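You operate a simulated robot arm through the tools that you are given. There is no shell and no other tool.

You are at the controls of a simulated robot arm. One attempt, no reset.

TASK
Tighten the belt, set the tension in the green band and seam the sleeve in the cups.
Fine: do belt and tension before you switch the cup seamer on; end with the clutch lever at stop and the switch off; leave the sleeves in the rack.

The check looks at the end state, three seconds after you hand in, the way a careful person would. Anything else that was tipped, shoved, dropped, spilled or broken makes it a failure.

THE ROBOT
A 7-joint arm with a three-finger gripper, fixed in place. Base frame: the origin is on the floor under the middle of its stand, x ahead of it, y to its left, z up. Readings come in mm, rad, newtons and seconds.
It reaches about 977 mm from its shoulder. Its first joint turns from -2.897 to 2.897 rad. Payload 2.69 kg.
The TCP is the grasp point between the finger pads, 29 mm short of the fingertips. In the tool frame z runs along the fingers and y along their closing line. The gripper opens to 120 mm; its body begins 78 mm behind the TCP.
Orientation is told as [roll, pitch, yaw] about the base's x, y, z axes, in that order, counted from this pose: with the fingers straight down and closing along the base's y, the tool's x points along the base's -x, its y along +y and its z along -z.

THE INTERFACE
- The arm moves only by the tool step_arm. Its argument "series" is a list of rows, each an object of numbers (a shift or turn left out is 0, a gripper value left out holds the last): "dx", "dy", "dz": the shift along the tool's x, y, z in mm; "rx", "ry", "rz": the turn, a rotation vector about the tool's x, y, z in rad; "hand": the finger opening in mm, from 0 to 120. In form: [{"dx": .., "dy": .., "dz": .., "rx": .., "ry": .., "rz": .., "hand": ..}, ...]. A call has 1 to 20 rows; each row shifts and turns the commanded pose from where the row before left it, along the tool's axes as they then stand. Rows are played at 5 a second. More than 50 mm and 0.15 rad between two rows, or a gripper value outside its range, and nothing of the call is played. A pose out of reach is approached as far as the arm can. The call stops where the force on the tool passes 40 N (or 10 N more than at its start, if that is more) or the arm is blocked; 0.2 s more then pass. Each finger travels about 136.2 mm/s and halts on what it meets, pressing with about 44 N; the grip force reading is that of the motor and also rises with nothing between the fingers. The clock runs only during rows and for 0.2 s after the last one: add rows that do not move to give the fingers time. The reply holds the time, the measured pose of the TCP, the force on the tool along the base axes, the opening and the grip force, in the units named above and with some noise, with the torque about the TCP (base axes, N m) and any sound that the robot's microphone picked up, and new pictures: "pictures" is both (left out), scene, wrist or none.
- Cameras (640 x 400 px; columns grow to the right, rows downward): "scene" is fixed at [48.7, -499, 1430.3]; the picture's right is [0.27, -0.96, 0.00], its down [-0.95, -0.27, -0.13] and it looks along [0.13, 0.04, -0.99] (base axes); focal length 214 px, centre (320, 200). "wrist" rides on the gripper at [63, 0, -104] in the tool frame; the picture's right is [0.00, 1.00, 0.00], its down [-0.83, 0.00, -0.56] and it looks along [-0.56, 0.00, 0.83] (tool axes); focal length 275 px, centre (320, 200). There is no depth. A picture from a camera that has moved, and an enlarged one, comes with that camera's place and axes in the base frame and with its lens.
- raise_lower(by): moves the trunk up (or, below 0, down) by that many mm; the arm rides with it, the base frame stays. It gives what a move gives, with no picture.
- inspect(camera, box): a new picture of the part [left, top, right, bottom] of that camera's present view, enlarged. No time passes.
- job_done(): hands the job in; it is judged then, once.

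Places have to be worked out from the pictures, the camera data and where the tool is seen. Open the gripper and draw the arm clear of the work before you hand the job in, unless the task says otherwise.

The tools are called after ">>>" as a command line: name --argument value ..., lists and objects as JSON in quotes. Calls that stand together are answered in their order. step_arm: Moves the arm, as the interface text tells. Its arguments: {"type":"object","properties":{"series":{"type":"array"},"pictures":{"type":"string","enum":["both","scene","wrist","none"]}},"required":["series"]} The other tools are called the same way: raise_lower (by) moves the trunk up or down; inspect (camera, box) takes an enlarged picture of a part of a camera's view; job_done () hands the job in.

At the start:

```text
clock: 0.0
eef_pos: [399.9, -395.7, 1109.6]
orientation: [0.0, 0.0, 0.001]
force: [1.4, 0.4, 0.5]
ft_torque: [0.0, 0.0, 0.01]
width: 119.7
grip_force: 0.1
trunk travel left (down, up): [-400.0, 186.0]
```

scene: 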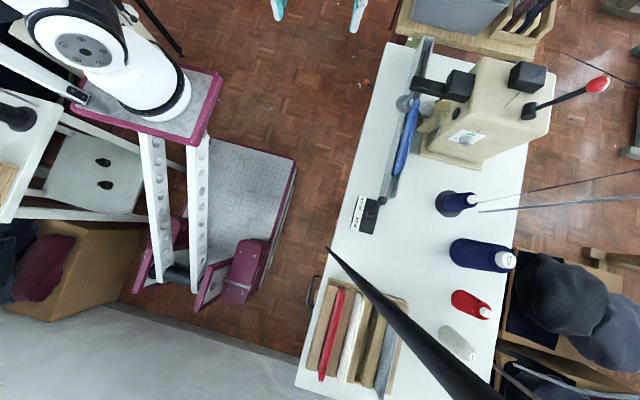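
wrist: 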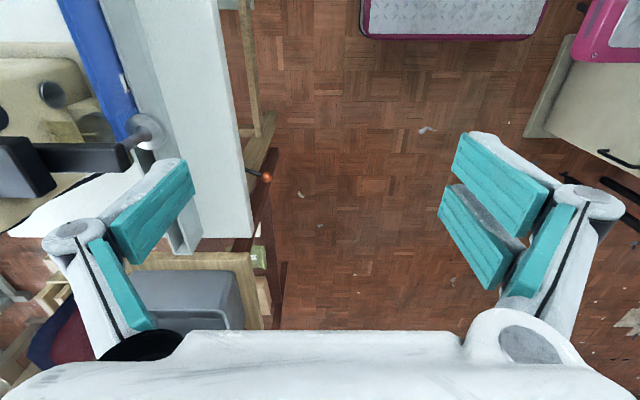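

I start by looking closely at the scene: a table with a machine on it, a rack of sleeves, and some cones and bobbins. I'll enlarge parts of the views before moving.

>>> inspect --camera "scene" --box '[380, 30, 640, 192]'

>>> inspect --camera "scene" --box '[290, 170, 550, 332]'

>>> inspect --camera "scene" --box '[280, 250, 520, 400]'

>>> inspect --camera "wrist" --box '[0, 0, 320, 200]'

```text
2.46 times, centred on (510, 111) of scene
camera zoom: at [48.7, -499.0, 1430.3], right [0.27, -0.96, 0.0], down [-0.95, -0.27, -0.13], along [0.13, 0.04, -0.99], focal length 528 px, centre (-148, 419)
```

zoom: 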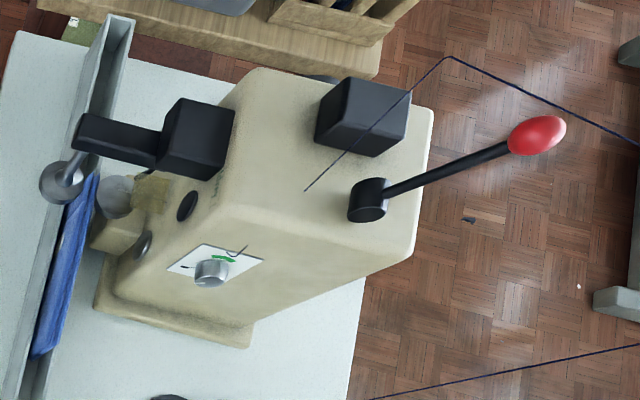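

```text
2.46 times, centred on (420, 251) of scene
camera zoom: at [48.7, -499.0, 1430.3], right [0.27, -0.96, 0.0], down [-0.95, -0.27, -0.13], along [0.13, 0.04, -0.99], focal length 528 px, centre (74, 74)
```

zoom: 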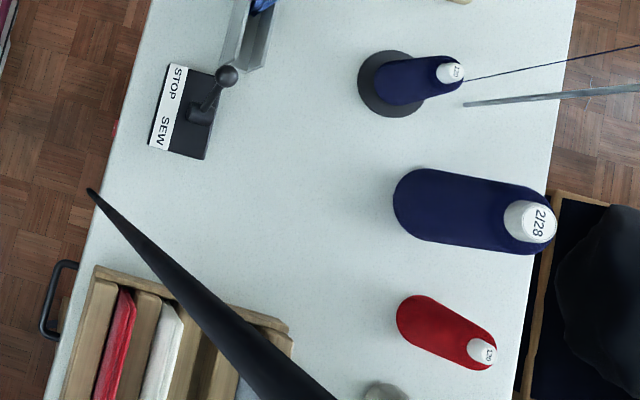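

```text
2.67 times, centred on (400, 325) of scene
camera zoom: at [48.7, -499.0, 1430.3], right [0.27, -0.96, 0.0], down [-0.95, -0.27, -0.13], along [0.13, 0.04, -0.99], focal length 572 px, centre (107, -133)
```

zoom: 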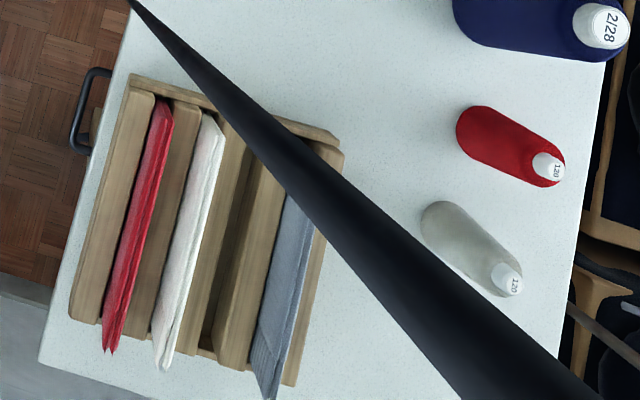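

```text
2.00 times, centred on (160, 100) of wrist
camera zoom: at [337.0, -396.7, 1214.3], right [0.0, 1.0, 0.0], down [0.83, 0.0, 0.56], along [0.56, 0.0, -0.83], focal length 551 px, centre (640, 400)
```

zoom: 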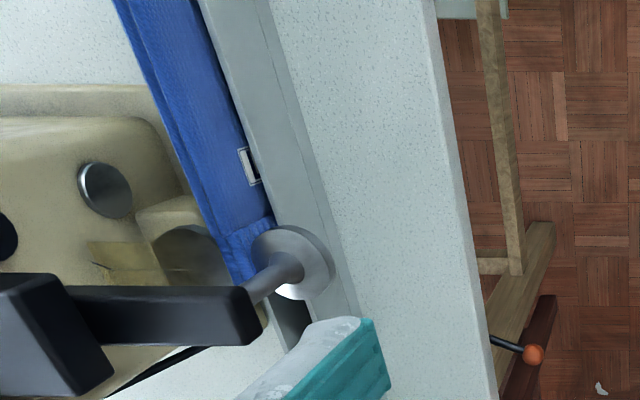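

The table is at the robot's right (top at roughly z≈725, edge at y≈-550). I'll turn the hand about its axis so the wrist camera looks toward the machine (-y).

>>> step_arm --series '[{"rz": 0.1428}, {"rz": 0.1428}, {"rz": 0.1428}, {"rz": 0.1428}, {"rz": 0.1428}, {"rz": 0.1428}, {"rz": 0.1428}, {"rz": 0.1428}, {"rz": 0.1428}, {"rz": 0.1428}, {"rz": 0.1428}]' --pictures "both"

```text
clock: 2.4
eef_pos: [399.3, -396.4, 1110.8]
orientation: [0.001, 0.001, -1.572]
force: [0.9, -0.1, 0.0]
ft_torque: [-0.02, 0.01, 0.03]
width: 119.8
grip_force: 0.0
trunk travel left (down, up): [-400.0, 186.0]
camera wrist: at [400.0, -333.4, 1215.0], right [1.0, 0.0, 0.0], down [0.0, -0.83, 0.56], along [0.0, -0.56, -0.83], focal length 275 px, centre (320, 200)
```

scene: 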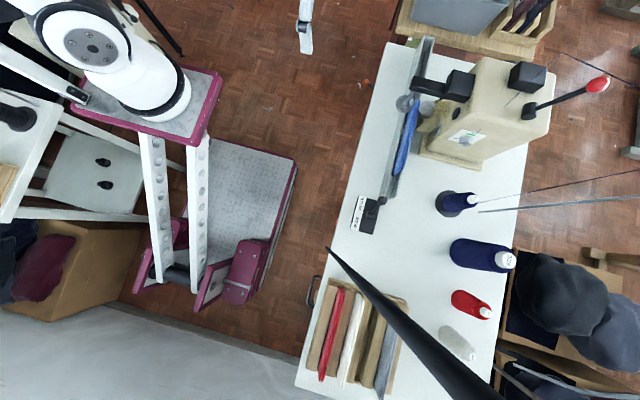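
wrist: 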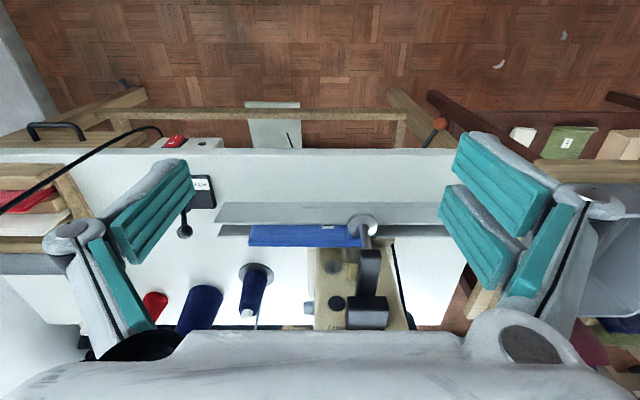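

The picture is flipped (far is down). Under the table edge I see something red near (175,142), a plate, and an orange knob; I'll enlarge those.

>>> inspect --camera "wrist" --box '[100, 80, 340, 230]'

>>> inspect --camera "wrist" --box '[360, 60, 520, 160]'

>>> inspect --camera "wrist" --box '[200, 180, 456, 340]'

```text
2.67 times, centred on (220, 155) of wrist
camera zoom: at [400.0, -333.4, 1215.0], right [1.0, 0.0, 0.0], down [0.0, -0.83, 0.56], along [0.0, -0.56, -0.83], focal length 734 px, centre (587, 320)
```

zoom: 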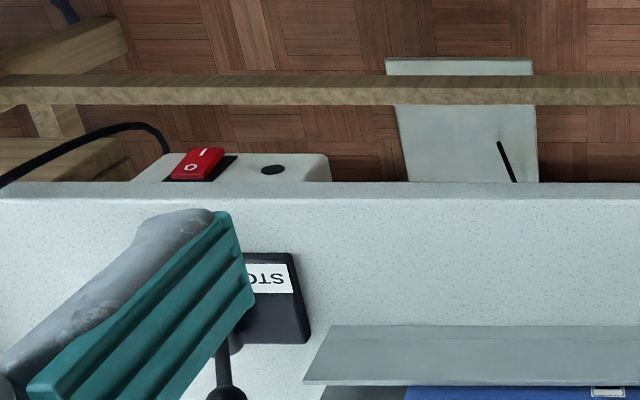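

```text
4.00 times, centred on (440, 110) of wrist
camera zoom: at [400.0, -333.4, 1215.0], right [1.0, 0.0, 0.0], down [0.0, -0.83, 0.56], along [0.0, -0.56, -0.83], focal length 1101 px, centre (-160, 560)
```

zoom: 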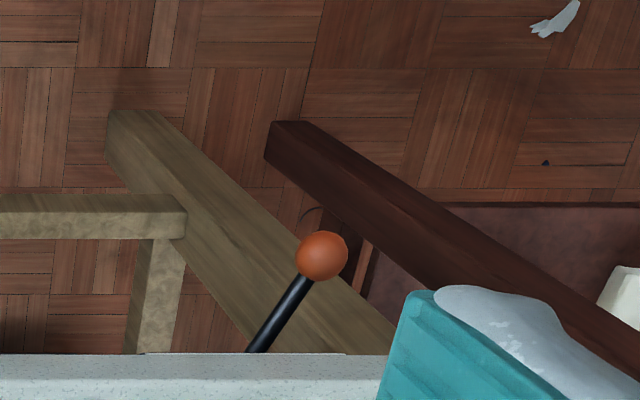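

```text
2.50 times, centred on (328, 260) of wrist
camera zoom: at [400.0, -333.4, 1215.0], right [1.0, 0.0, 0.0], down [0.0, -0.83, 0.56], along [0.0, -0.56, -0.83], focal length 688 px, centre (300, 50)
```

zoom: 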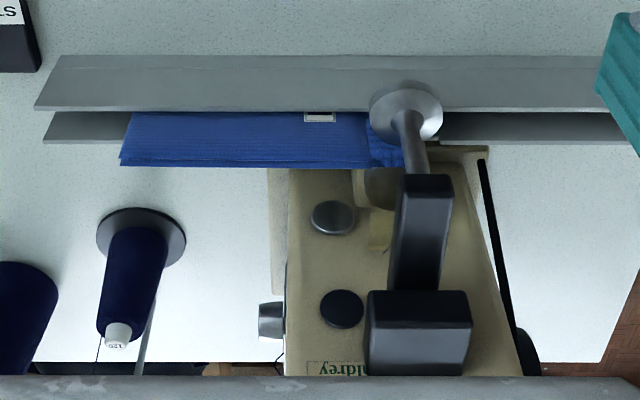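

Rough triangulation: tension knob ≈(377,-794,900), cups ≈(475,-639,838), orange lever knob ≈(651,-522,651) under the table edge, red rocker ≈(56,-570,600), and clutch lever on the table ≈(138,-642). I'll lower the trunk and tilt the camera to look under the table.

>>> raise_lower --by -300

>>> step_arm --series '[{"ry": -0.15}, {"ry": -0.15}, {"ry": -0.15}, {"ry": -0.15}, {"ry": -0.15}, {"ry": -0.15}]' --pictures "both"

```text
clock: 5.4
eef_pos: [399.8, -397.3, 810.2]
orientation: [0.002, 0.0, -1.572]
force: [-0.2, 0.2, 0.0]
ft_torque: [-0.01, -0.01, -0.02]
width: 119.9
grip_force: 0.1
trunk travel left (down, up): [-100.0, 486.0]
```

```text
clock: 7.0
eef_pos: [524.7, -377.2, 832.4]
orientation: [0.04, -0.865, -1.287]
force: [0.5, 0.1, -0.2]
ft_torque: [0.0, -0.02, 0.0]
width: 119.9
grip_force: 0.0
out of reach, approached as far as the arm can: row 6
trunk travel left (down, up): [-100.0, 486.0]
stopped in row 6: the arm was blocked; the commanded pose is now the measured one
camera wrist: at [487.7, -262.5, 851.5], right [0.95, 0.31, 0.02], down [0.01, -0.11, 0.99], along [0.31, -0.94, -0.11], focal length 275 px, centre (320, 200)
```

scene: 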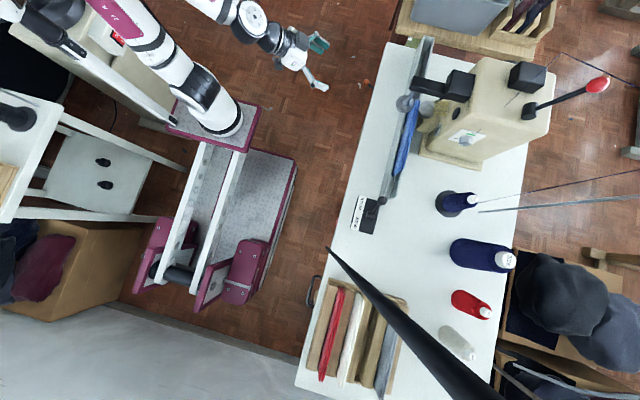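
wrist: 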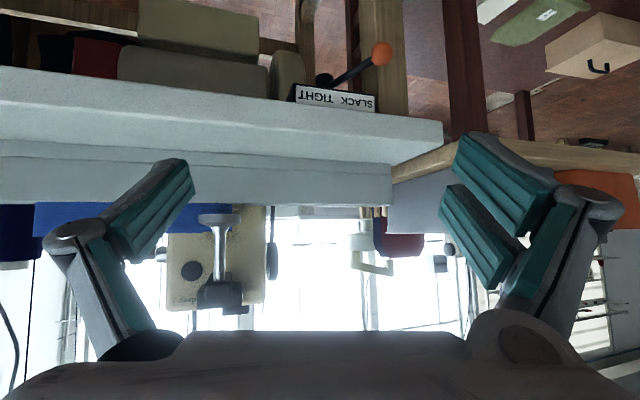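

The label beside the orange lever reads "SLACK / TIGHT", and the lever now points toward SLACK (+x). Enlarging it and the machine for detail.

>>> inspect --camera "wrist" --box '[240, 10, 432, 130]'

>>> inspect --camera "wrist" --box '[0, 0, 240, 150]'

>>> inspect --camera "wrist" --box '[100, 180, 356, 340]'

```text
3.33 times, centred on (336, 70) of wrist
camera zoom: at [487.7, -262.5, 851.5], right [0.95, 0.31, 0.02], down [0.01, -0.11, 0.99], along [0.31, -0.94, -0.11], focal length 918 px, centre (267, 633)
```

zoom: 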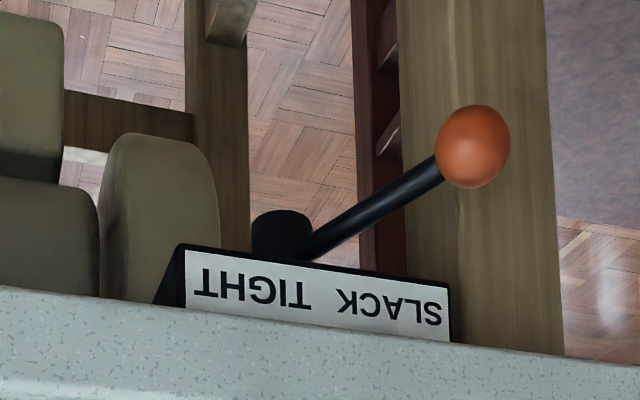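

```text
2.67 times, centred on (120, 75) of wrist
camera zoom: at [487.7, -262.5, 851.5], right [0.95, 0.31, 0.02], down [0.01, -0.11, 0.99], along [0.31, -0.94, -0.11], focal length 734 px, centre (853, 533)
```

zoom: 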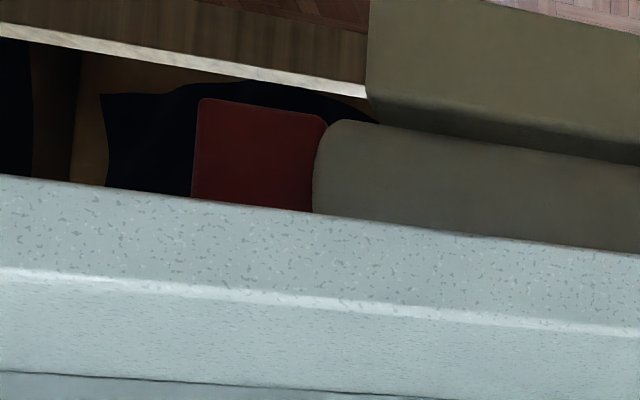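

```text
2.50 times, centred on (228, 260) of wrist
camera zoom: at [487.7, -262.5, 851.5], right [0.95, 0.31, 0.02], down [0.01, -0.11, 0.99], along [0.31, -0.94, -0.11], focal length 688 px, centre (550, 50)
```

zoom: 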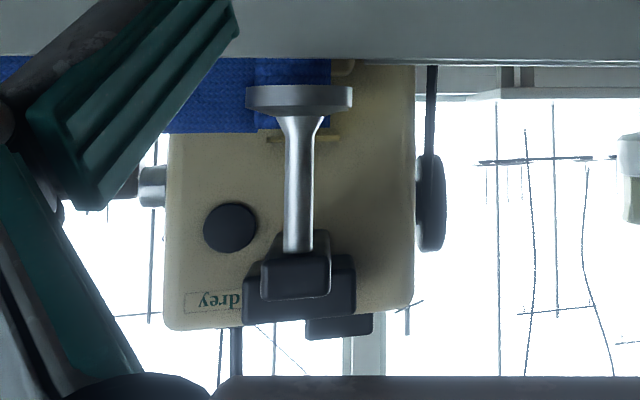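

Now I understand: the belt lever pivots about a vertical stub at roughly (606,-588,653), and its knob must swing from SLACK (+x) to TIGHT (-x). Next I raise the trunk a bit and bring the camera around to look at the tension dial on the -x side of the machine.

>>> raise_lower --by 170

>>> step_arm --series '[{"ry": 0.12}, {"ry": 0.12}, {"ry": 0.125}, {"rx": -0.069, "rz": -0.126}, {"rx": -0.069, "rz": -0.126}, {"dy": -47, "dx": 2, "dz": -1}, {"dy": -47, "dx": 2, "dz": -1}, {"dy": -47, "dx": 2, "dz": -1}, {"dy": -47, "dx": 2, "dz": -1}, {"dy": -47, "dx": 2, "dz": -1}, {"dy": -47, "dx": 2, "dz": -1}, {"dy": -47, "dx": 2, "dz": -1}]' --pictures "both"

```text
clock: 8.9
eef_pos: [524.6, -377.5, 1002.3]
orientation: [0.038, -0.869, -1.287]
force: [-0.5, 0.3, -0.5]
ft_torque: [0.01, 0.02, 0.01]
width: 119.9
grip_force: 0.0
trunk travel left (down, up): [-270.0, 316.0]
```

```text
clock: 11.5
eef_pos: [242.5, -548.5, 995.6]
orientation: [0.028, -0.512, -0.982]
force: [1.0, -0.4, 0.8]
ft_torque: [0.0, 0.01, -0.03]
width: 120.1
grip_force: 0.0
trunk travel left (down, up): [-270.0, 316.0]
camera wrist: at [181.3, -462.3, 1057.4], right [0.82, 0.57, 0.02], down [0.24, -0.38, 0.89], along [0.52, -0.73, -0.45], focal length 275 px, centre (320, 200)
```

scene: 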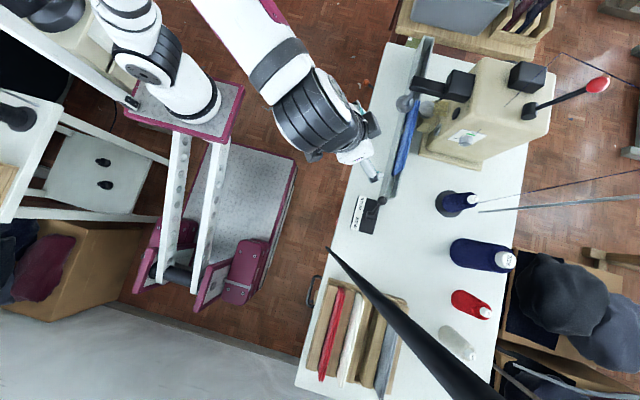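
wrist: 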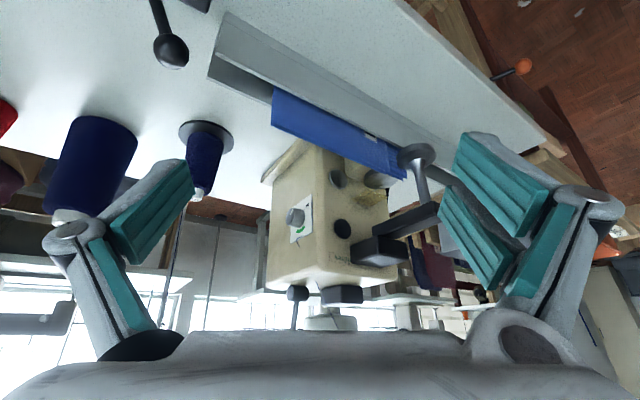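

The dial, cups and a small clutch lever all show up here. I'll enlarge them.

>>> inspect --camera "wrist" --box '[264, 190, 344, 240]'

>>> inspect --camera "wrist" --box '[240, 130, 480, 310]'

>>> inspect --camera "wrist" --box '[100, 0, 260, 100]'

>>> inspect --camera "scene" --box '[440, 115, 490, 155]'

>>> inspect --camera "scene" --box '[340, 180, 400, 240]'

```text
8.00 times, centred on (304, 215) of wrist
camera zoom: at [181.3, -462.3, 1057.4], right [0.82, 0.57, 0.02], down [0.24, -0.38, 0.89], along [0.52, -0.73, -0.45], focal length 2202 px, centre (448, 80)
```

zoom: 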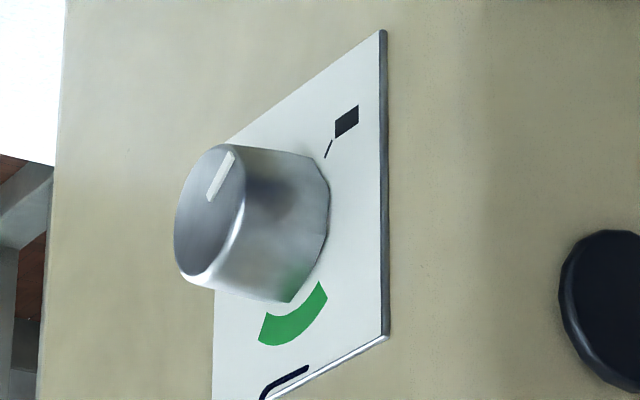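

```text
2.22 times, centred on (360, 220) of wrist
camera zoom: at [181.3, -462.3, 1057.4], right [0.82, 0.57, 0.02], down [0.24, -0.38, 0.89], along [0.52, -0.73, -0.45], focal length 612 px, centre (231, 156)
```

zoom: 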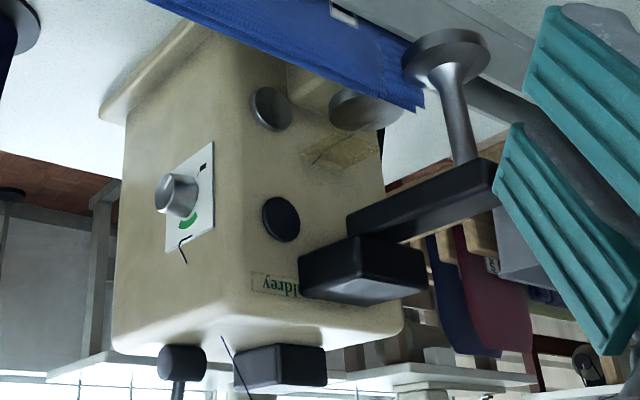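

```text
4.00 times, centred on (180, 50) of wrist
camera zoom: at [181.3, -462.3, 1057.4], right [0.82, 0.57, 0.02], down [0.24, -0.38, 0.89], along [0.52, -0.73, -0.45], focal length 1101 px, centre (880, 800)
```

zoom: 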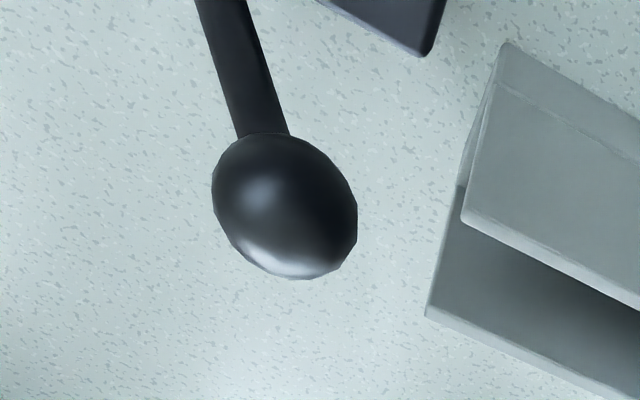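

```text
10.00 times, centred on (465, 135) of scene
camera zoom: at [48.7, -499.0, 1430.3], right [0.27, -0.96, 0.0], down [-0.95, -0.27, -0.13], along [0.13, 0.04, -0.99], focal length 2145 px, centre (-1130, 850)
```

zoom: 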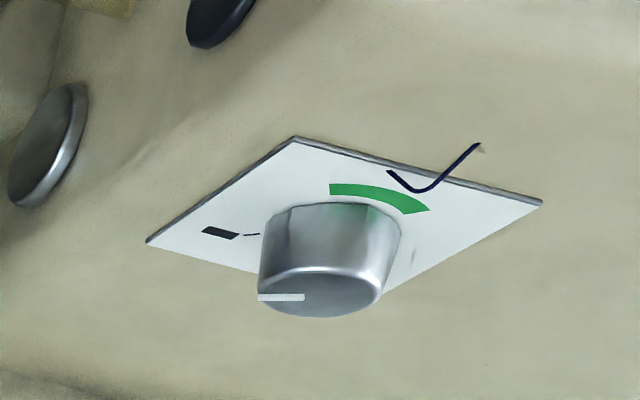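

```text
6.67 times, centred on (370, 210) of scene
camera zoom: at [48.7, -499.0, 1430.3], right [0.27, -0.96, 0.0], down [-0.95, -0.27, -0.13], along [0.13, 0.04, -0.99], focal length 1430 px, centre (-13, 133)
```

zoom: 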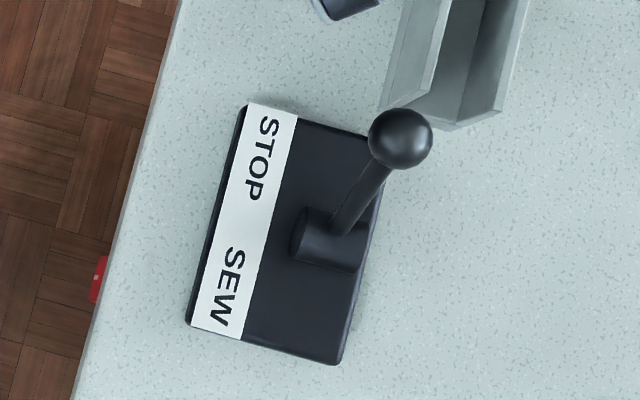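

The dial's pointer sits at the lower-left tick, and the green band is centred at the top, so it needs about 135° clockwise seen from the front. The clutch ball is at ≈(170,-640,850), leaning to STOP. Next I back away and look at the red switch under the table edge.

>>> step_arm --series '[{"dx": 20.3, "dy": 32.8, "dz": -11.4}, {"dx": 20.3, "dy": 32.8, "dz": -11.4}, {"dx": 20.3, "dy": 32.8, "dz": -11.4}, {"dx": 20.3, "dy": 32.8, "dz": -11.4}, {"rx": 0.072, "rz": 0.128}, {"rx": 0.072, "rz": 0.128}, {"rx": 0.072, "rz": 0.128}, {"rx": 0.072, "rz": 0.128}, {"rx": 0.072, "rz": 0.128}, {"rx": 0.072, "rz": 0.128}, {"rx": 0.072, "rz": 0.128}, {"rx": 0.072, "rz": 0.128}, {"rx": 0.072, "rz": 0.128}, {"rx": 0.072, "rz": 0.128}]' --pictures "both"

```text
clock: 14.5
eef_pos: [299.6, -398.0, 998.7]
orientation: [0.001, -0.49, -2.445]
force: [0.0, -0.7, -0.4]
ft_torque: [0.04, -0.04, 0.04]
width: 120.2
grip_force: 0.1
trunk travel left (down, up): [-270.0, 316.0]
camera wrist: at [380.2, -331.0, 1060.8], right [0.65, -0.76, 0.0], down [-0.36, -0.31, 0.88], along [-0.67, -0.57, -0.47], focal length 275 px, centre (320, 200)
```

scene: 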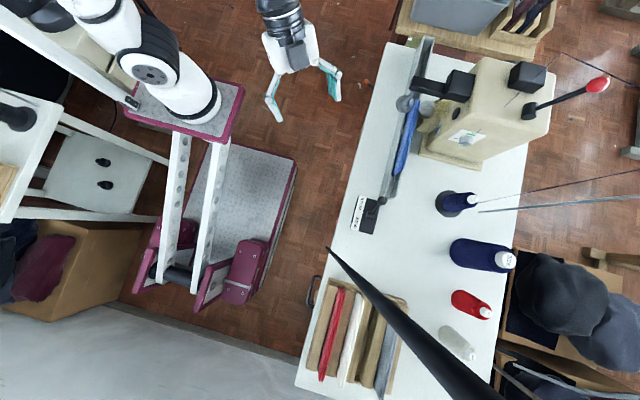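
wrist: 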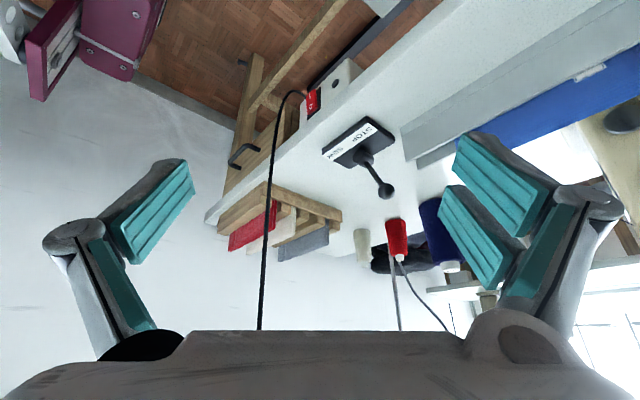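

>>> inspect --camera "wrist" --box '[200, 40, 440, 190]'

>>> inspect --camera "wrist" --box '[280, 50, 376, 110]'

```text
2.67 times, centred on (320, 115) of wrist
camera zoom: at [380.2, -331.0, 1060.8], right [0.65, -0.76, 0.0], down [-0.36, -0.31, 0.88], along [-0.67, -0.57, -0.47], focal length 734 px, centre (320, 427)
```

zoom: 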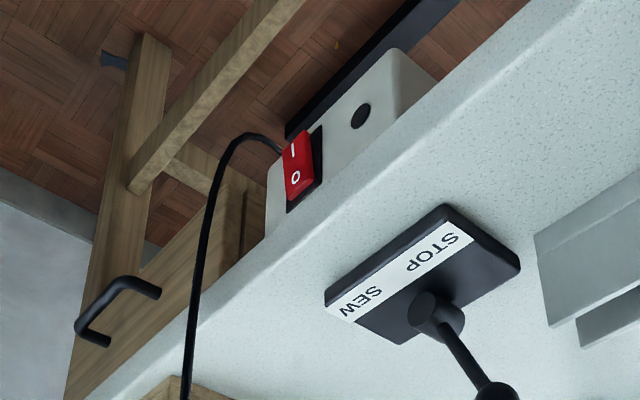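

```text
6.67 times, centred on (328, 80) of wrist
camera zoom: at [380.2, -331.0, 1060.8], right [0.65, -0.76, 0.0], down [-0.36, -0.31, 0.88], along [-0.67, -0.57, -0.47], focal length 1835 px, centre (267, 1000)
```

zoom: 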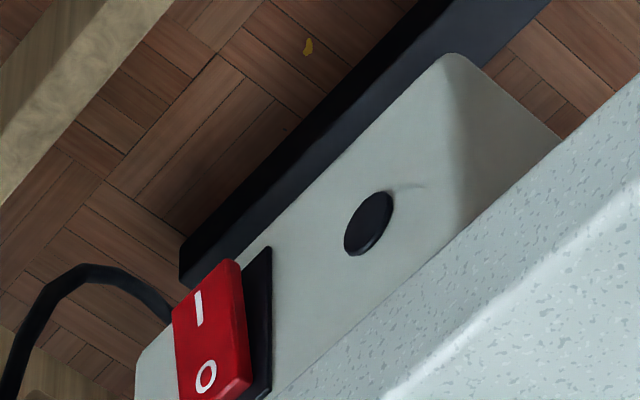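

The rocker faces +y under the table edge: O is the upper half (pressed now), I the lower half; its cord hangs from about (8,-535) on its -x side, so I'll stay clear of that. First the belt: I turn the hand back to face -y and move along to the orange lever.

>>> step_arm --series '[{"rx": -0.0686, "rz": -0.1286}, {"rx": -0.0686, "rz": -0.1286}, {"rx": -0.0686, "rz": -0.1286}, {"rx": -0.0686, "rz": -0.1286}, {"rx": -0.0686, "rz": -0.1286}, {"rx": -0.0686, "rz": -0.1286}, {"ry": -0.11}, {"dy": 44}, {"dy": 44}, {"dy": 44}, {"dy": 44}, {"dy": 44}, {"dy": 44}, {"dy": 44}, {"dy": 44}]' --pictures "both"

```text
clock: 17.7
eef_pos: [653.6, -396.0, 999.6]
orientation: [0.0, -0.6, -1.568]
force: [0.0, -0.3, 0.2]
ft_torque: [0.04, 0.0, 0.02]
width: 120.2
grip_force: 0.0
trunk travel left (down, up): [-270.0, 316.0]
camera wrist: at [653.2, -284.9, 1050.4], right [1.0, 0.01, 0.0], down [0.01, -0.37, 0.93], along [0.01, -0.93, -0.37], focal length 275 px, centre (320, 200)
```

scene: 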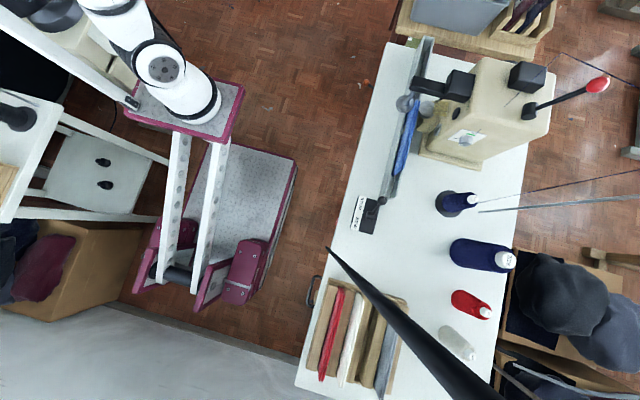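
wrist: 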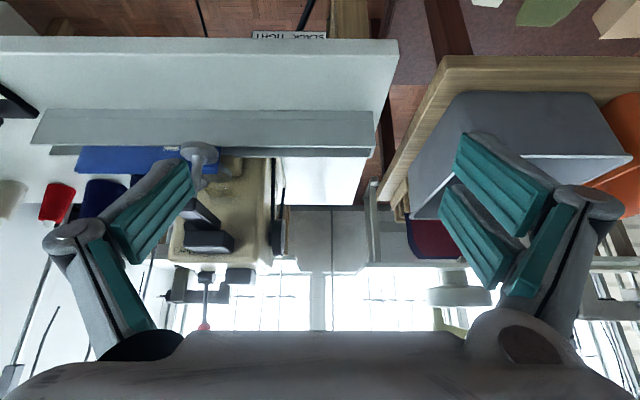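

Pose is as commanded. Now I go down and slightly forward to a standoff just above and behind the orange knob, then look again.

>>> step_arm --series '[{"dx": 15.6, "dz": 39.8}, {"dx": 15.6, "dz": 39.8}, {"dx": 15.6, "dz": 39.8}, {"dx": 15.6, "dz": 39.8}, {"dx": 15.6, "dz": 39.8}, {"dx": 15.6, "dz": 39.8}]' --pictures "wrist"

```text
clock: 19.1
eef_pos: [650.2, -453.5, 747.6]
orientation: [0.004, -0.601, -1.566]
force: [-0.8, -1.0, 0.2]
ft_torque: [0.01, -0.02, -0.01]
width: 119.9
grip_force: 0.1
trunk travel left (down, up): [-270.0, 316.0]
camera wrist: at [650.0, -343.5, 798.6], right [1.0, 0.01, 0.0], down [0.0, -0.37, 0.93], along [0.01, -0.93, -0.37], focal length 275 px, centre (320, 200)
```

wrist: 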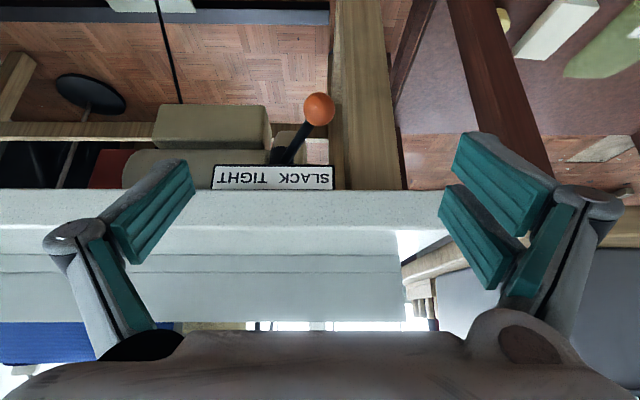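

The knob is at ≈(651,-522,649), straight ahead along the fingers. I narrow the opening to 80 mm and advance so the knob sits between the pads.

>>> step_arm --series '[{"hand": 80}, {"hand": 80}, {"dz": 30}, {"dz": 30}, {"dz": 30}, {"dz": 29, "dy": 1}, {"dz": 0}]' --pictures "wrist"

```text
clock: 20.7
eef_pos: [652.7, -520.6, 645.8]
orientation: [0.001, -0.603, -1.565]
force: [0.8, -0.5, -0.5]
ft_torque: [-0.01, 0.01, 0.02]
width: 80.1
grip_force: 0.1
trunk travel left (down, up): [-270.0, 316.0]
camera wrist: at [652.4, -410.0, 698.0], right [1.0, 0.01, 0.0], down [0.01, -0.37, 0.93], along [0.01, -0.93, -0.37], focal length 275 px, centre (320, 200)
```

wrist: 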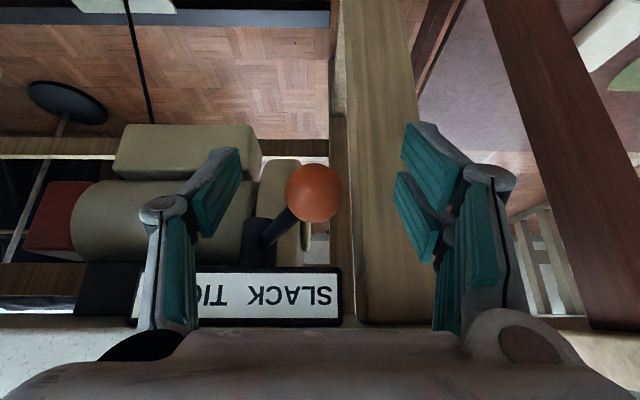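

The knob is centred between the pads. I close to 42 mm so it's caged loosely, then drag it toward -x in small steps.

>>> step_arm --series '[{"hand": 42}, {"hand": 42}, {"dy": -12}, {"dy": -12}, {"dy": -12}, {"dy": -12, "dx": 1}, {"dy": -12}, {"dy": -12}, {"dy": -12}, {"dy": -10}]' --pictures "wrist"

```text
clock: 22.9
eef_pos: [561.1, -519.5, 646.9]
orientation: [0.004, -0.601, -1.563]
force: [9.9, 1.4, -3.6]
ft_torque: [-0.03, 0.05, 0.27]
width: 48.5
grip_force: 4.8
trunk travel left (down, up): [-270.0, 316.0]
camera wrist: at [561.3, -408.6, 698.7], right [1.0, 0.01, 0.0], down [0.01, -0.37, 0.93], along [0.01, -0.93, -0.37], focal length 275 px, centre (320, 200)
```

wrist: 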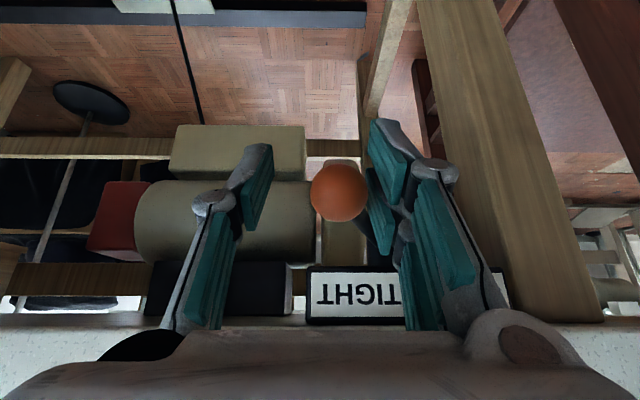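

The lever swung past centre toward TIGHT with ~10 N of resistance; the knob is now at about x≈568. I'll push a bit further to find the stop.

>>> step_arm --series '[{"dy": -6}, {"dy": -6}, {"dy": -6}, {"dy": 0}]' --pictures "wrist"

```text
clock: 23.6
eef_pos: [556.7, -518.0, 648.1]
orientation: [0.01, -0.602, -1.548]
force: [19.2, 4.2, -4.7]
ft_torque: [-0.07, 0.11, 0.67]
width: 54.9
grip_force: 9.7
trunk travel left (down, up): [-270.0, 316.0]
stopped in row 3: the force on the tool passed its limit at 42 N (the readings are from after the stop); the commanded pose is now the measured one
camera wrist: at [554.0, -407.6, 698.1], right [1.0, 0.03, 0.01], down [0.01, -0.37, 0.93], along [0.03, -0.93, -0.37], focal length 275 px, centre (320, 200)
```

wrist: 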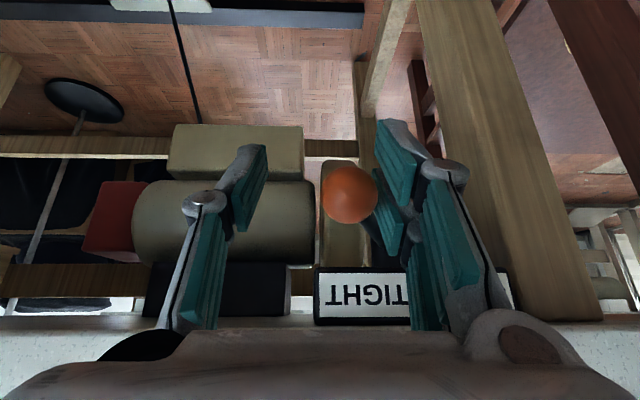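

Force jumped to 42 N with the knob stationary at x≈569, so the lever is against its TIGHT stop. I open, recentre on the knob, and withdraw along the fingers.

>>> step_arm --series '[{"hand": 84}, {"hand": 84}, {"dy": 12}, {"dz": -30}, {"dz": -30}, {"dz": -30}, {"dz": -30}, {"dz": -30}]' --pictures "wrist"

```text
clock: 25.4
eef_pos: [559.1, -433.8, 771.8]
orientation: [0.005, -0.601, -1.554]
force: [0.1, -0.7, -0.7]
ft_torque: [0.03, -0.03, 0.03]
width: 84.0
grip_force: 0.0
trunk travel left (down, up): [-270.0, 316.0]
camera wrist: at [557.8, -323.7, 822.4], right [1.0, 0.02, 0.0], down [0.01, -0.37, 0.93], along [0.02, -0.93, -0.37], focal length 275 px, centre (320, 200)
```

wrist: 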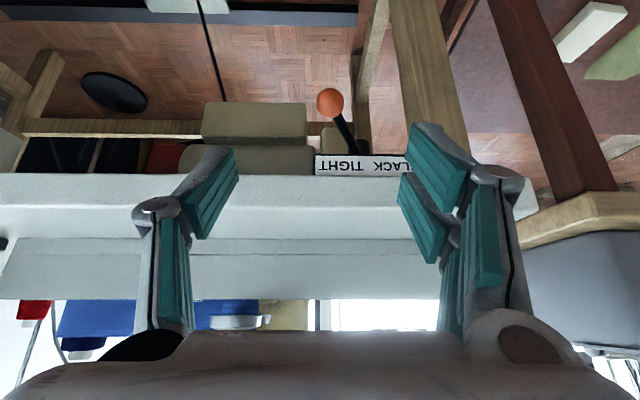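

The belt lever stays at TIGHT. Before working the tension knob I check the real finger dimensions in an enlarged view.

>>> inspect --camera "wrist" --box '[376, 110, 536, 210]'

>>> inspect --camera "wrist" --box '[120, 130, 280, 230]'

>>> inspect --camera "scene" --box '[330, 30, 410, 80]'

```text
4.00 times, centred on (456, 160) of wrist
camera zoom: at [557.8, -323.7, 822.4], right [1.0, 0.02, 0.0], down [0.01, -0.37, 0.93], along [0.02, -0.93, -0.37], focal length 1101 px, centre (-224, 360)
```

zoom: 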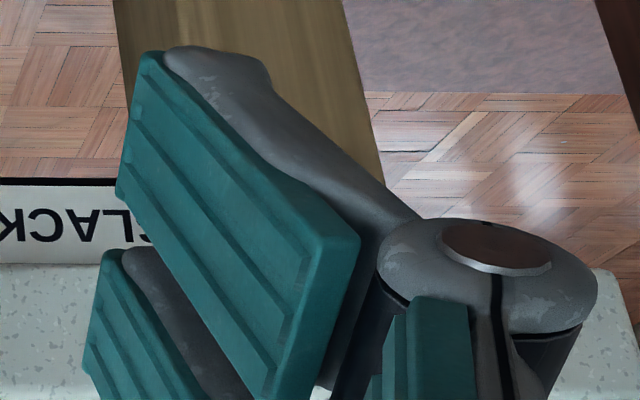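

```text
4.00 times, centred on (200, 180) of wrist
camera zoom: at [557.8, -323.7, 822.4], right [1.0, 0.02, 0.0], down [0.01, -0.37, 0.93], along [0.02, -0.93, -0.37], focal length 1101 px, centre (800, 280)
```

zoom: 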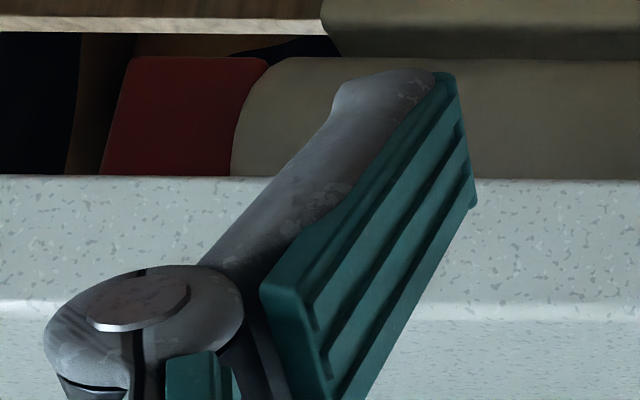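

```text
8.00 times, centred on (370, 55) of scene
camera zoom: at [48.7, -499.0, 1430.3], right [0.27, -0.96, 0.0], down [-0.95, -0.27, -0.13], along [0.13, 0.04, -0.99], focal length 1716 px, centre (-80, 1360)
```

zoom: 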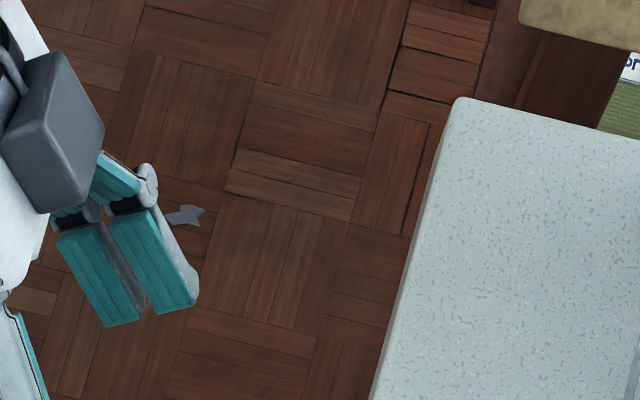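

Belt done. For the tension knob I want the fingers pointing mostly along +x (closing line roughly vertical). I'll first rise to a free spot in front of the table, then rotate to that orientation and test it there.

>>> step_arm --series '[{"dx": -23.4, "dy": -32.7, "dz": -25.1}, {"dx": -23.4, "dy": -32.7, "dz": -25.1}, {"dx": -23.4, "dy": -32.7, "dz": -25.1}, {"dx": -23.4, "dy": -32.7, "dz": -25.1}, {"dx": -23.4, "dy": -32.7, "dz": -25.1}, {"dx": -23.4, "dy": -32.7, "dz": -25.1}, {"dx": -23.4, "dy": -32.7, "dz": -25.1}]' --pictures "none"

>>> step_arm --series '[{"rx": -0.0972, "ry": 0.0482, "rz": 0.0913}, {"rx": -0.0972, "ry": 0.0482, "rz": 0.0913}, {"rx": -0.0972, "ry": 0.0482, "rz": 0.0913}, {"rx": -0.0972, "ry": 0.0482, "rz": 0.0913}, {"rx": -0.0972, "ry": 0.0482, "rz": 0.0913}, {"rx": -0.0972, "ry": 0.0482, "rz": 0.0913}, {"rx": -0.0972, "ry": 0.0482, "rz": 0.0913}, {"rx": -0.0972, "ry": 0.0482, "rz": 0.0913}, {"rx": -0.0972, "ry": 0.0482, "rz": 0.0913}, {"rx": -0.0972, "ry": 0.0482, "rz": 0.0913}, {"rx": -0.0972, "ry": 0.0482, "rz": 0.0913}, {"rx": -0.0972, "ry": 0.0482, "rz": 0.0913}]' --pictures "both"

```text
clock: 27.1
eef_pos: [336.0, -477.1, 1003.4]
orientation: [0.004, -0.599, -1.554]
force: [0.4, -0.6, 0.5]
ft_torque: [0.01, 0.01, -0.03]
width: 84.1
grip_force: 0.0
trunk travel left (down, up): [-270.0, 316.0]
```

```text
clock: 29.6
eef_pos: [331.4, -475.3, 1007.6]
orientation: [1.364, 0.483, -1.986]
force: [0.3, 0.5, -0.2]
ft_torque: [0.02, 0.02, 0.0]
width: 84.3
grip_force: 0.1
trunk travel left (down, up): [-270.0, 316.0]
camera wrist: at [258.4, -391.7, 1056.9], right [0.01, -0.5, 0.87], down [-0.82, -0.5, -0.28], along [0.58, -0.71, -0.41], focal length 275 px, centre (320, 200)
```

scene: 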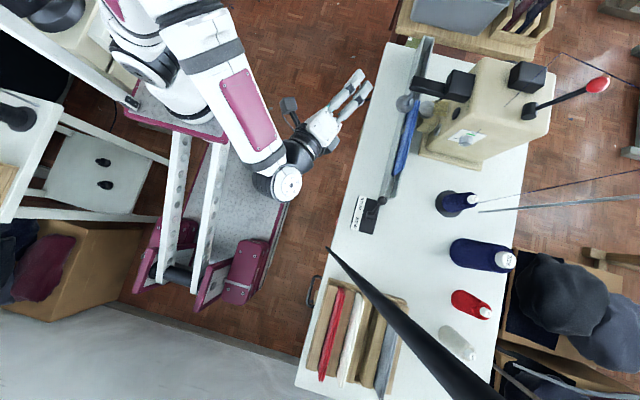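
wrist: 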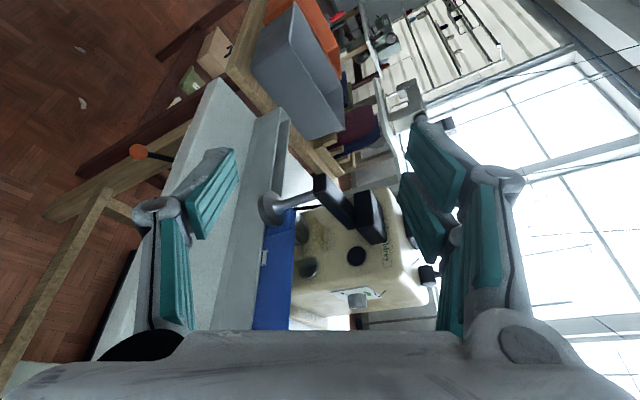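

The orientation came out as intended (fingers toward +x, slightly toward the machine). Now I move in -y, staying high at z≈1007 and in front of the machine face, to check reach.

>>> step_arm --series '[{"dx": -30.1, "dy": 19.1, "dz": 13.5}, {"dx": -30.1, "dy": 19.1, "dz": 13.5}, {"dx": -30.1, "dy": 19.1, "dz": 13.5}, {"dx": -30.1, "dy": 19.1, "dz": 13.5}, {"dx": -30.1, "dy": 19.1, "dz": 13.5}, {"dx": -30.1, "dy": 19.1, "dz": 13.5}, {"dx": -30.1, "dy": 19.1, "dz": 13.5}]' --pictures "both"

```text
clock: 31.2
eef_pos: [345.9, -740.3, 1013.5]
orientation: [1.362, 0.481, -1.987]
force: [0.7, 0.3, 1.2]
ft_torque: [0.04, 0.1, 0.0]
width: 84.4
grip_force: 0.0
trunk travel left (down, up): [-270.0, 316.0]
camera wrist: at [270.8, -656.9, 1061.8], right [0.01, -0.5, 0.87], down [-0.82, -0.5, -0.28], along [0.58, -0.71, -0.41], focal length 275 px, centre (320, 200)
```

scene: 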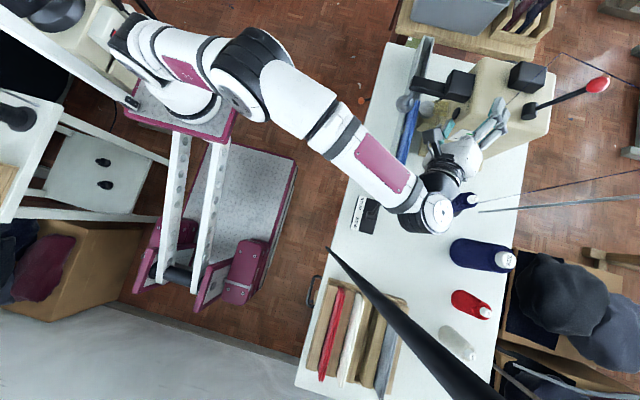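
wrist: 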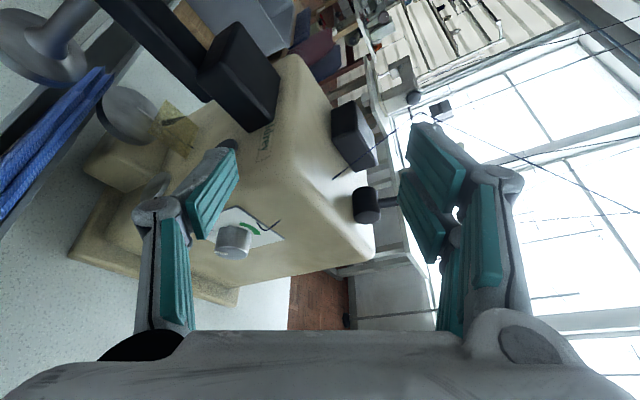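

Reach is fine here (wrist stays well over the table). I shift to a standoff in front of the knob, still high, then lower with the trunk.

>>> step_arm --series '[{"dx": -17.5, "dy": 8.2, "dz": -5.5}, {"dx": -17.5, "dy": 8.2, "dz": -5.5}, {"dx": -17.5, "dy": 8.2, "dz": -5.5}]' --pictures "wrist"

```text
clock: 32.0
eef_pos: [316.5, -772.5, 1007.5]
orientation: [1.363, 0.483, -1.986]
force: [0.2, -0.5, 0.4]
ft_torque: [-0.03, 0.02, -0.04]
width: 84.0
grip_force: 0.1
out of reach, approached as far as the arm can: row 3
trunk travel left (down, up): [-270.0, 316.0]
camera wrist: at [243.3, -689.3, 1056.3], right [0.01, -0.5, 0.87], down [-0.82, -0.5, -0.28], along [0.58, -0.71, -0.41], focal length 275 px, centre (320, 200)
```

wrist: 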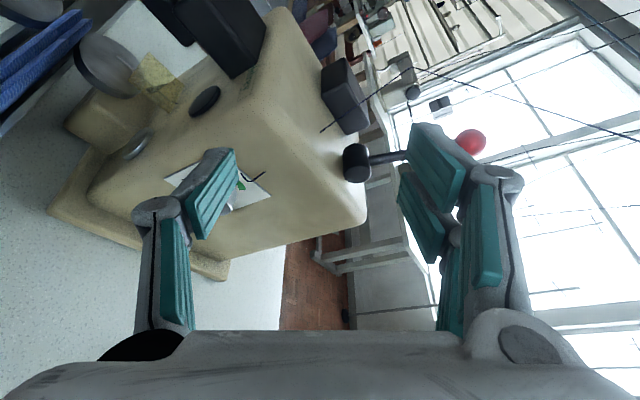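

That spot is just beyond reach with this heading. I come back a little, yaw the fingers about 10° more toward -y (keeps the wrist closer), then lower with the trunk to view the knob.

>>> step_arm --series '[{"dx": 21.2, "dy": -11, "dz": 1.7}, {"dx": 21.2, "dy": -11, "dz": 1.7}, {"rx": -0.0118, "ry": -0.0865, "rz": -0.0232}, {"rx": -0.0118, "ry": -0.0865, "rz": -0.0232}]' --pictures "none"

>>> raise_lower --by -110

>>> step_arm --series '[{"dx": 0}]' --pictures "both"

```text
clock: 33.0
eef_pos: [336.0, -730.2, 1005.9]
orientation: [1.31, 0.397, -2.162]
force: [0.6, 0.7, 0.2]
ft_torque: [-0.01, -0.01, -0.02]
width: 83.9
grip_force: 0.1
trunk travel left (down, up): [-270.0, 316.0]
```

```text
clock: 34.5
eef_pos: [335.3, -731.0, 895.4]
orientation: [1.312, 0.397, -2.164]
force: [0.6, -0.6, 1.3]
ft_torque: [0.02, 0.02, -0.01]
width: 84.1
grip_force: 0.1
trunk travel left (down, up): [-160.0, 426.0]
```

```text
clock: 34.9
eef_pos: [334.6, -730.0, 895.6]
orientation: [1.312, 0.398, -2.163]
force: [0.3, 0.3, -0.1]
ft_torque: [-0.01, 0.0, 0.01]
width: 84.2
grip_force: 0.0
trunk travel left (down, up): [-160.0, 426.0]
camera wrist: at [278.9, -634.3, 945.5], right [0.01, -0.45, 0.89], down [-0.9, -0.38, -0.19], along [0.43, -0.81, -0.41], focal length 275 px, centre (320, 200)
```

scene: 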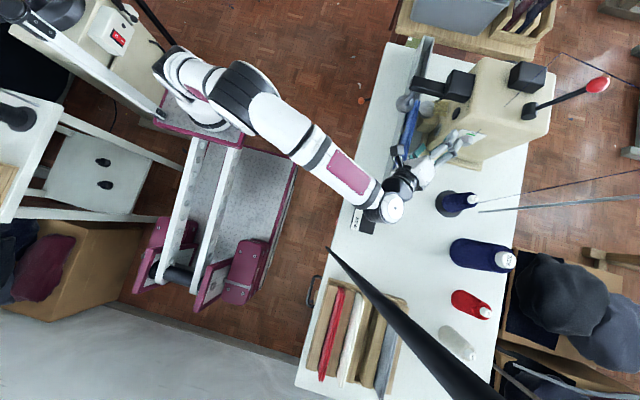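
wrist: 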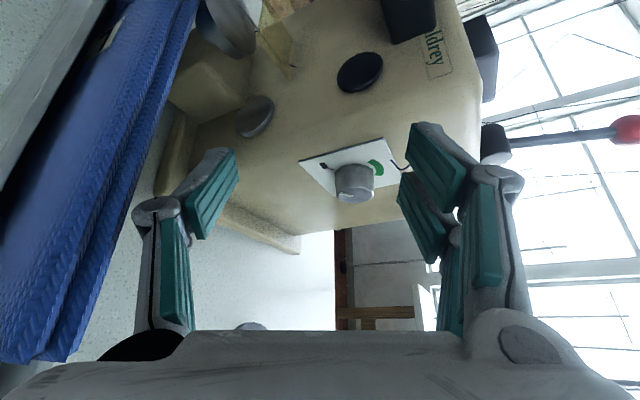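

Good clear view of the knob. I'll zoom on it to locate its axis, front face and pointer.

>>> inspect --camera "wrist" --box '[290, 130, 418, 210]'

>>> inspect --camera "scene" --box '[340, 130, 500, 230]'

```text
5.00 times, centred on (354, 170) of wrist
camera zoom: at [278.9, -634.3, 945.5], right [0.01, -0.45, 0.89], down [-0.9, -0.38, -0.19], along [0.43, -0.81, -0.41], focal length 1376 px, centre (150, 350)
```

zoom: 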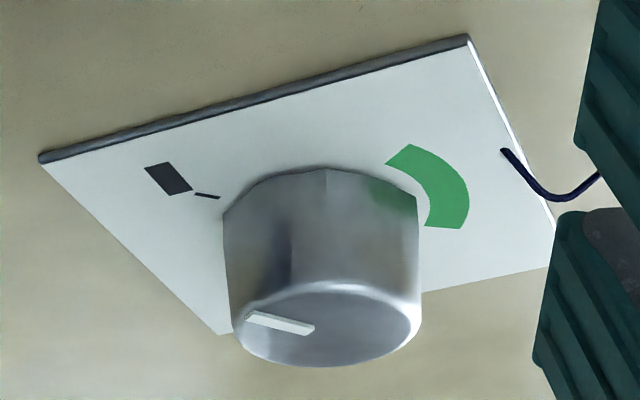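

```text
4.00 times, centred on (420, 180) of scene
camera zoom: at [48.7, -499.0, 1430.3], right [0.27, -0.96, 0.0], down [-0.95, -0.27, -0.13], along [0.13, 0.04, -0.99], focal length 858 px, centre (-80, 280)
```

zoom: 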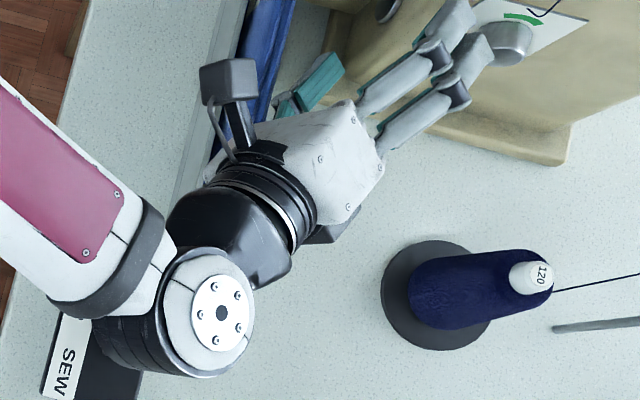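

Measured: panel face x≈385, knob front x≈366, axis at y≈-804.5, z≈887, radius ≈14. I'll set the finger opening to 60 mm here (free air) and measure how the pads are inclined before deciding how to turn it.

>>> step_arm --series '[{"hand": 60}, {"hand": 60}, {"hand": 60}]' --pictures "wrist"

>>> inspect --camera "wrist" --box '[340, 90, 500, 190]'

>>> inspect --camera "wrist" --box '[160, 110, 320, 210]'

```text
clock: 35.7
eef_pos: [334.5, -730.1, 895.8]
orientation: [1.313, 0.397, -2.161]
force: [-0.1, 0.0, -0.2]
ft_torque: [0.0, -0.02, -0.02]
width: 60.1
grip_force: 0.1
trunk travel left (down, up): [-160.0, 426.0]
camera wrist: at [278.9, -634.2, 945.4], right [0.01, -0.45, 0.89], down [-0.9, -0.38, -0.19], along [0.43, -0.81, -0.41], focal length 275 px, centre (320, 200)
```

wrist: 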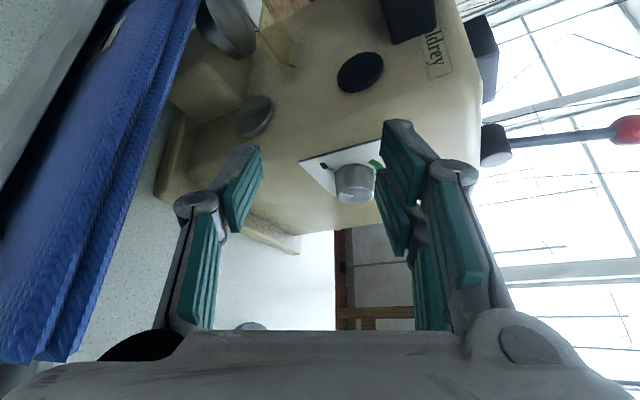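

```text
4.00 times, centred on (420, 140) of wrist
camera zoom: at [278.9, -634.2, 945.4], right [0.01, -0.45, 0.89], down [-0.9, -0.38, -0.19], along [0.43, -0.81, -0.41], focal length 1101 px, centre (-80, 440)
```

zoom: 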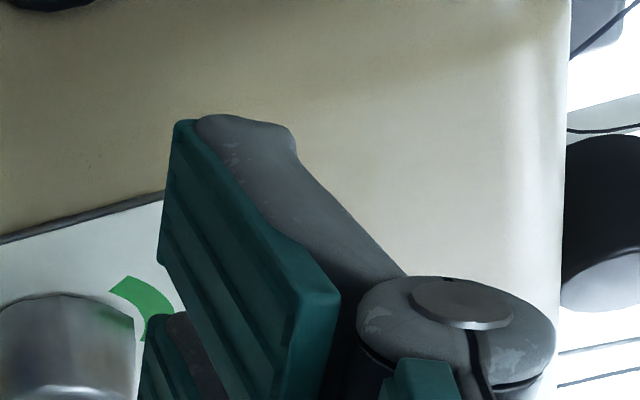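

```text
4.00 times, centred on (240, 160) of wrist
camera zoom: at [278.9, -634.2, 945.4], right [0.01, -0.45, 0.89], down [-0.9, -0.38, -0.19], along [0.43, -0.81, -0.41], focal length 1101 px, centre (640, 360)
```

zoom: 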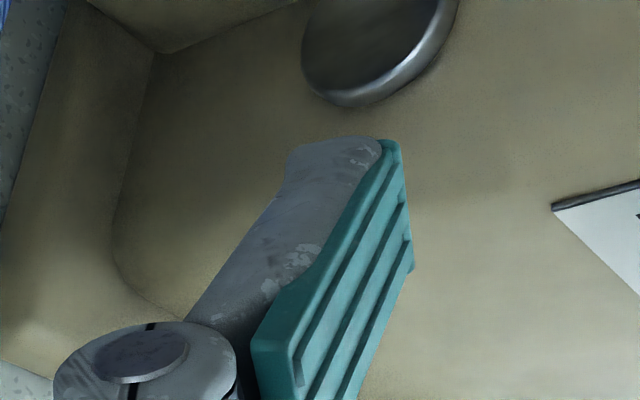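

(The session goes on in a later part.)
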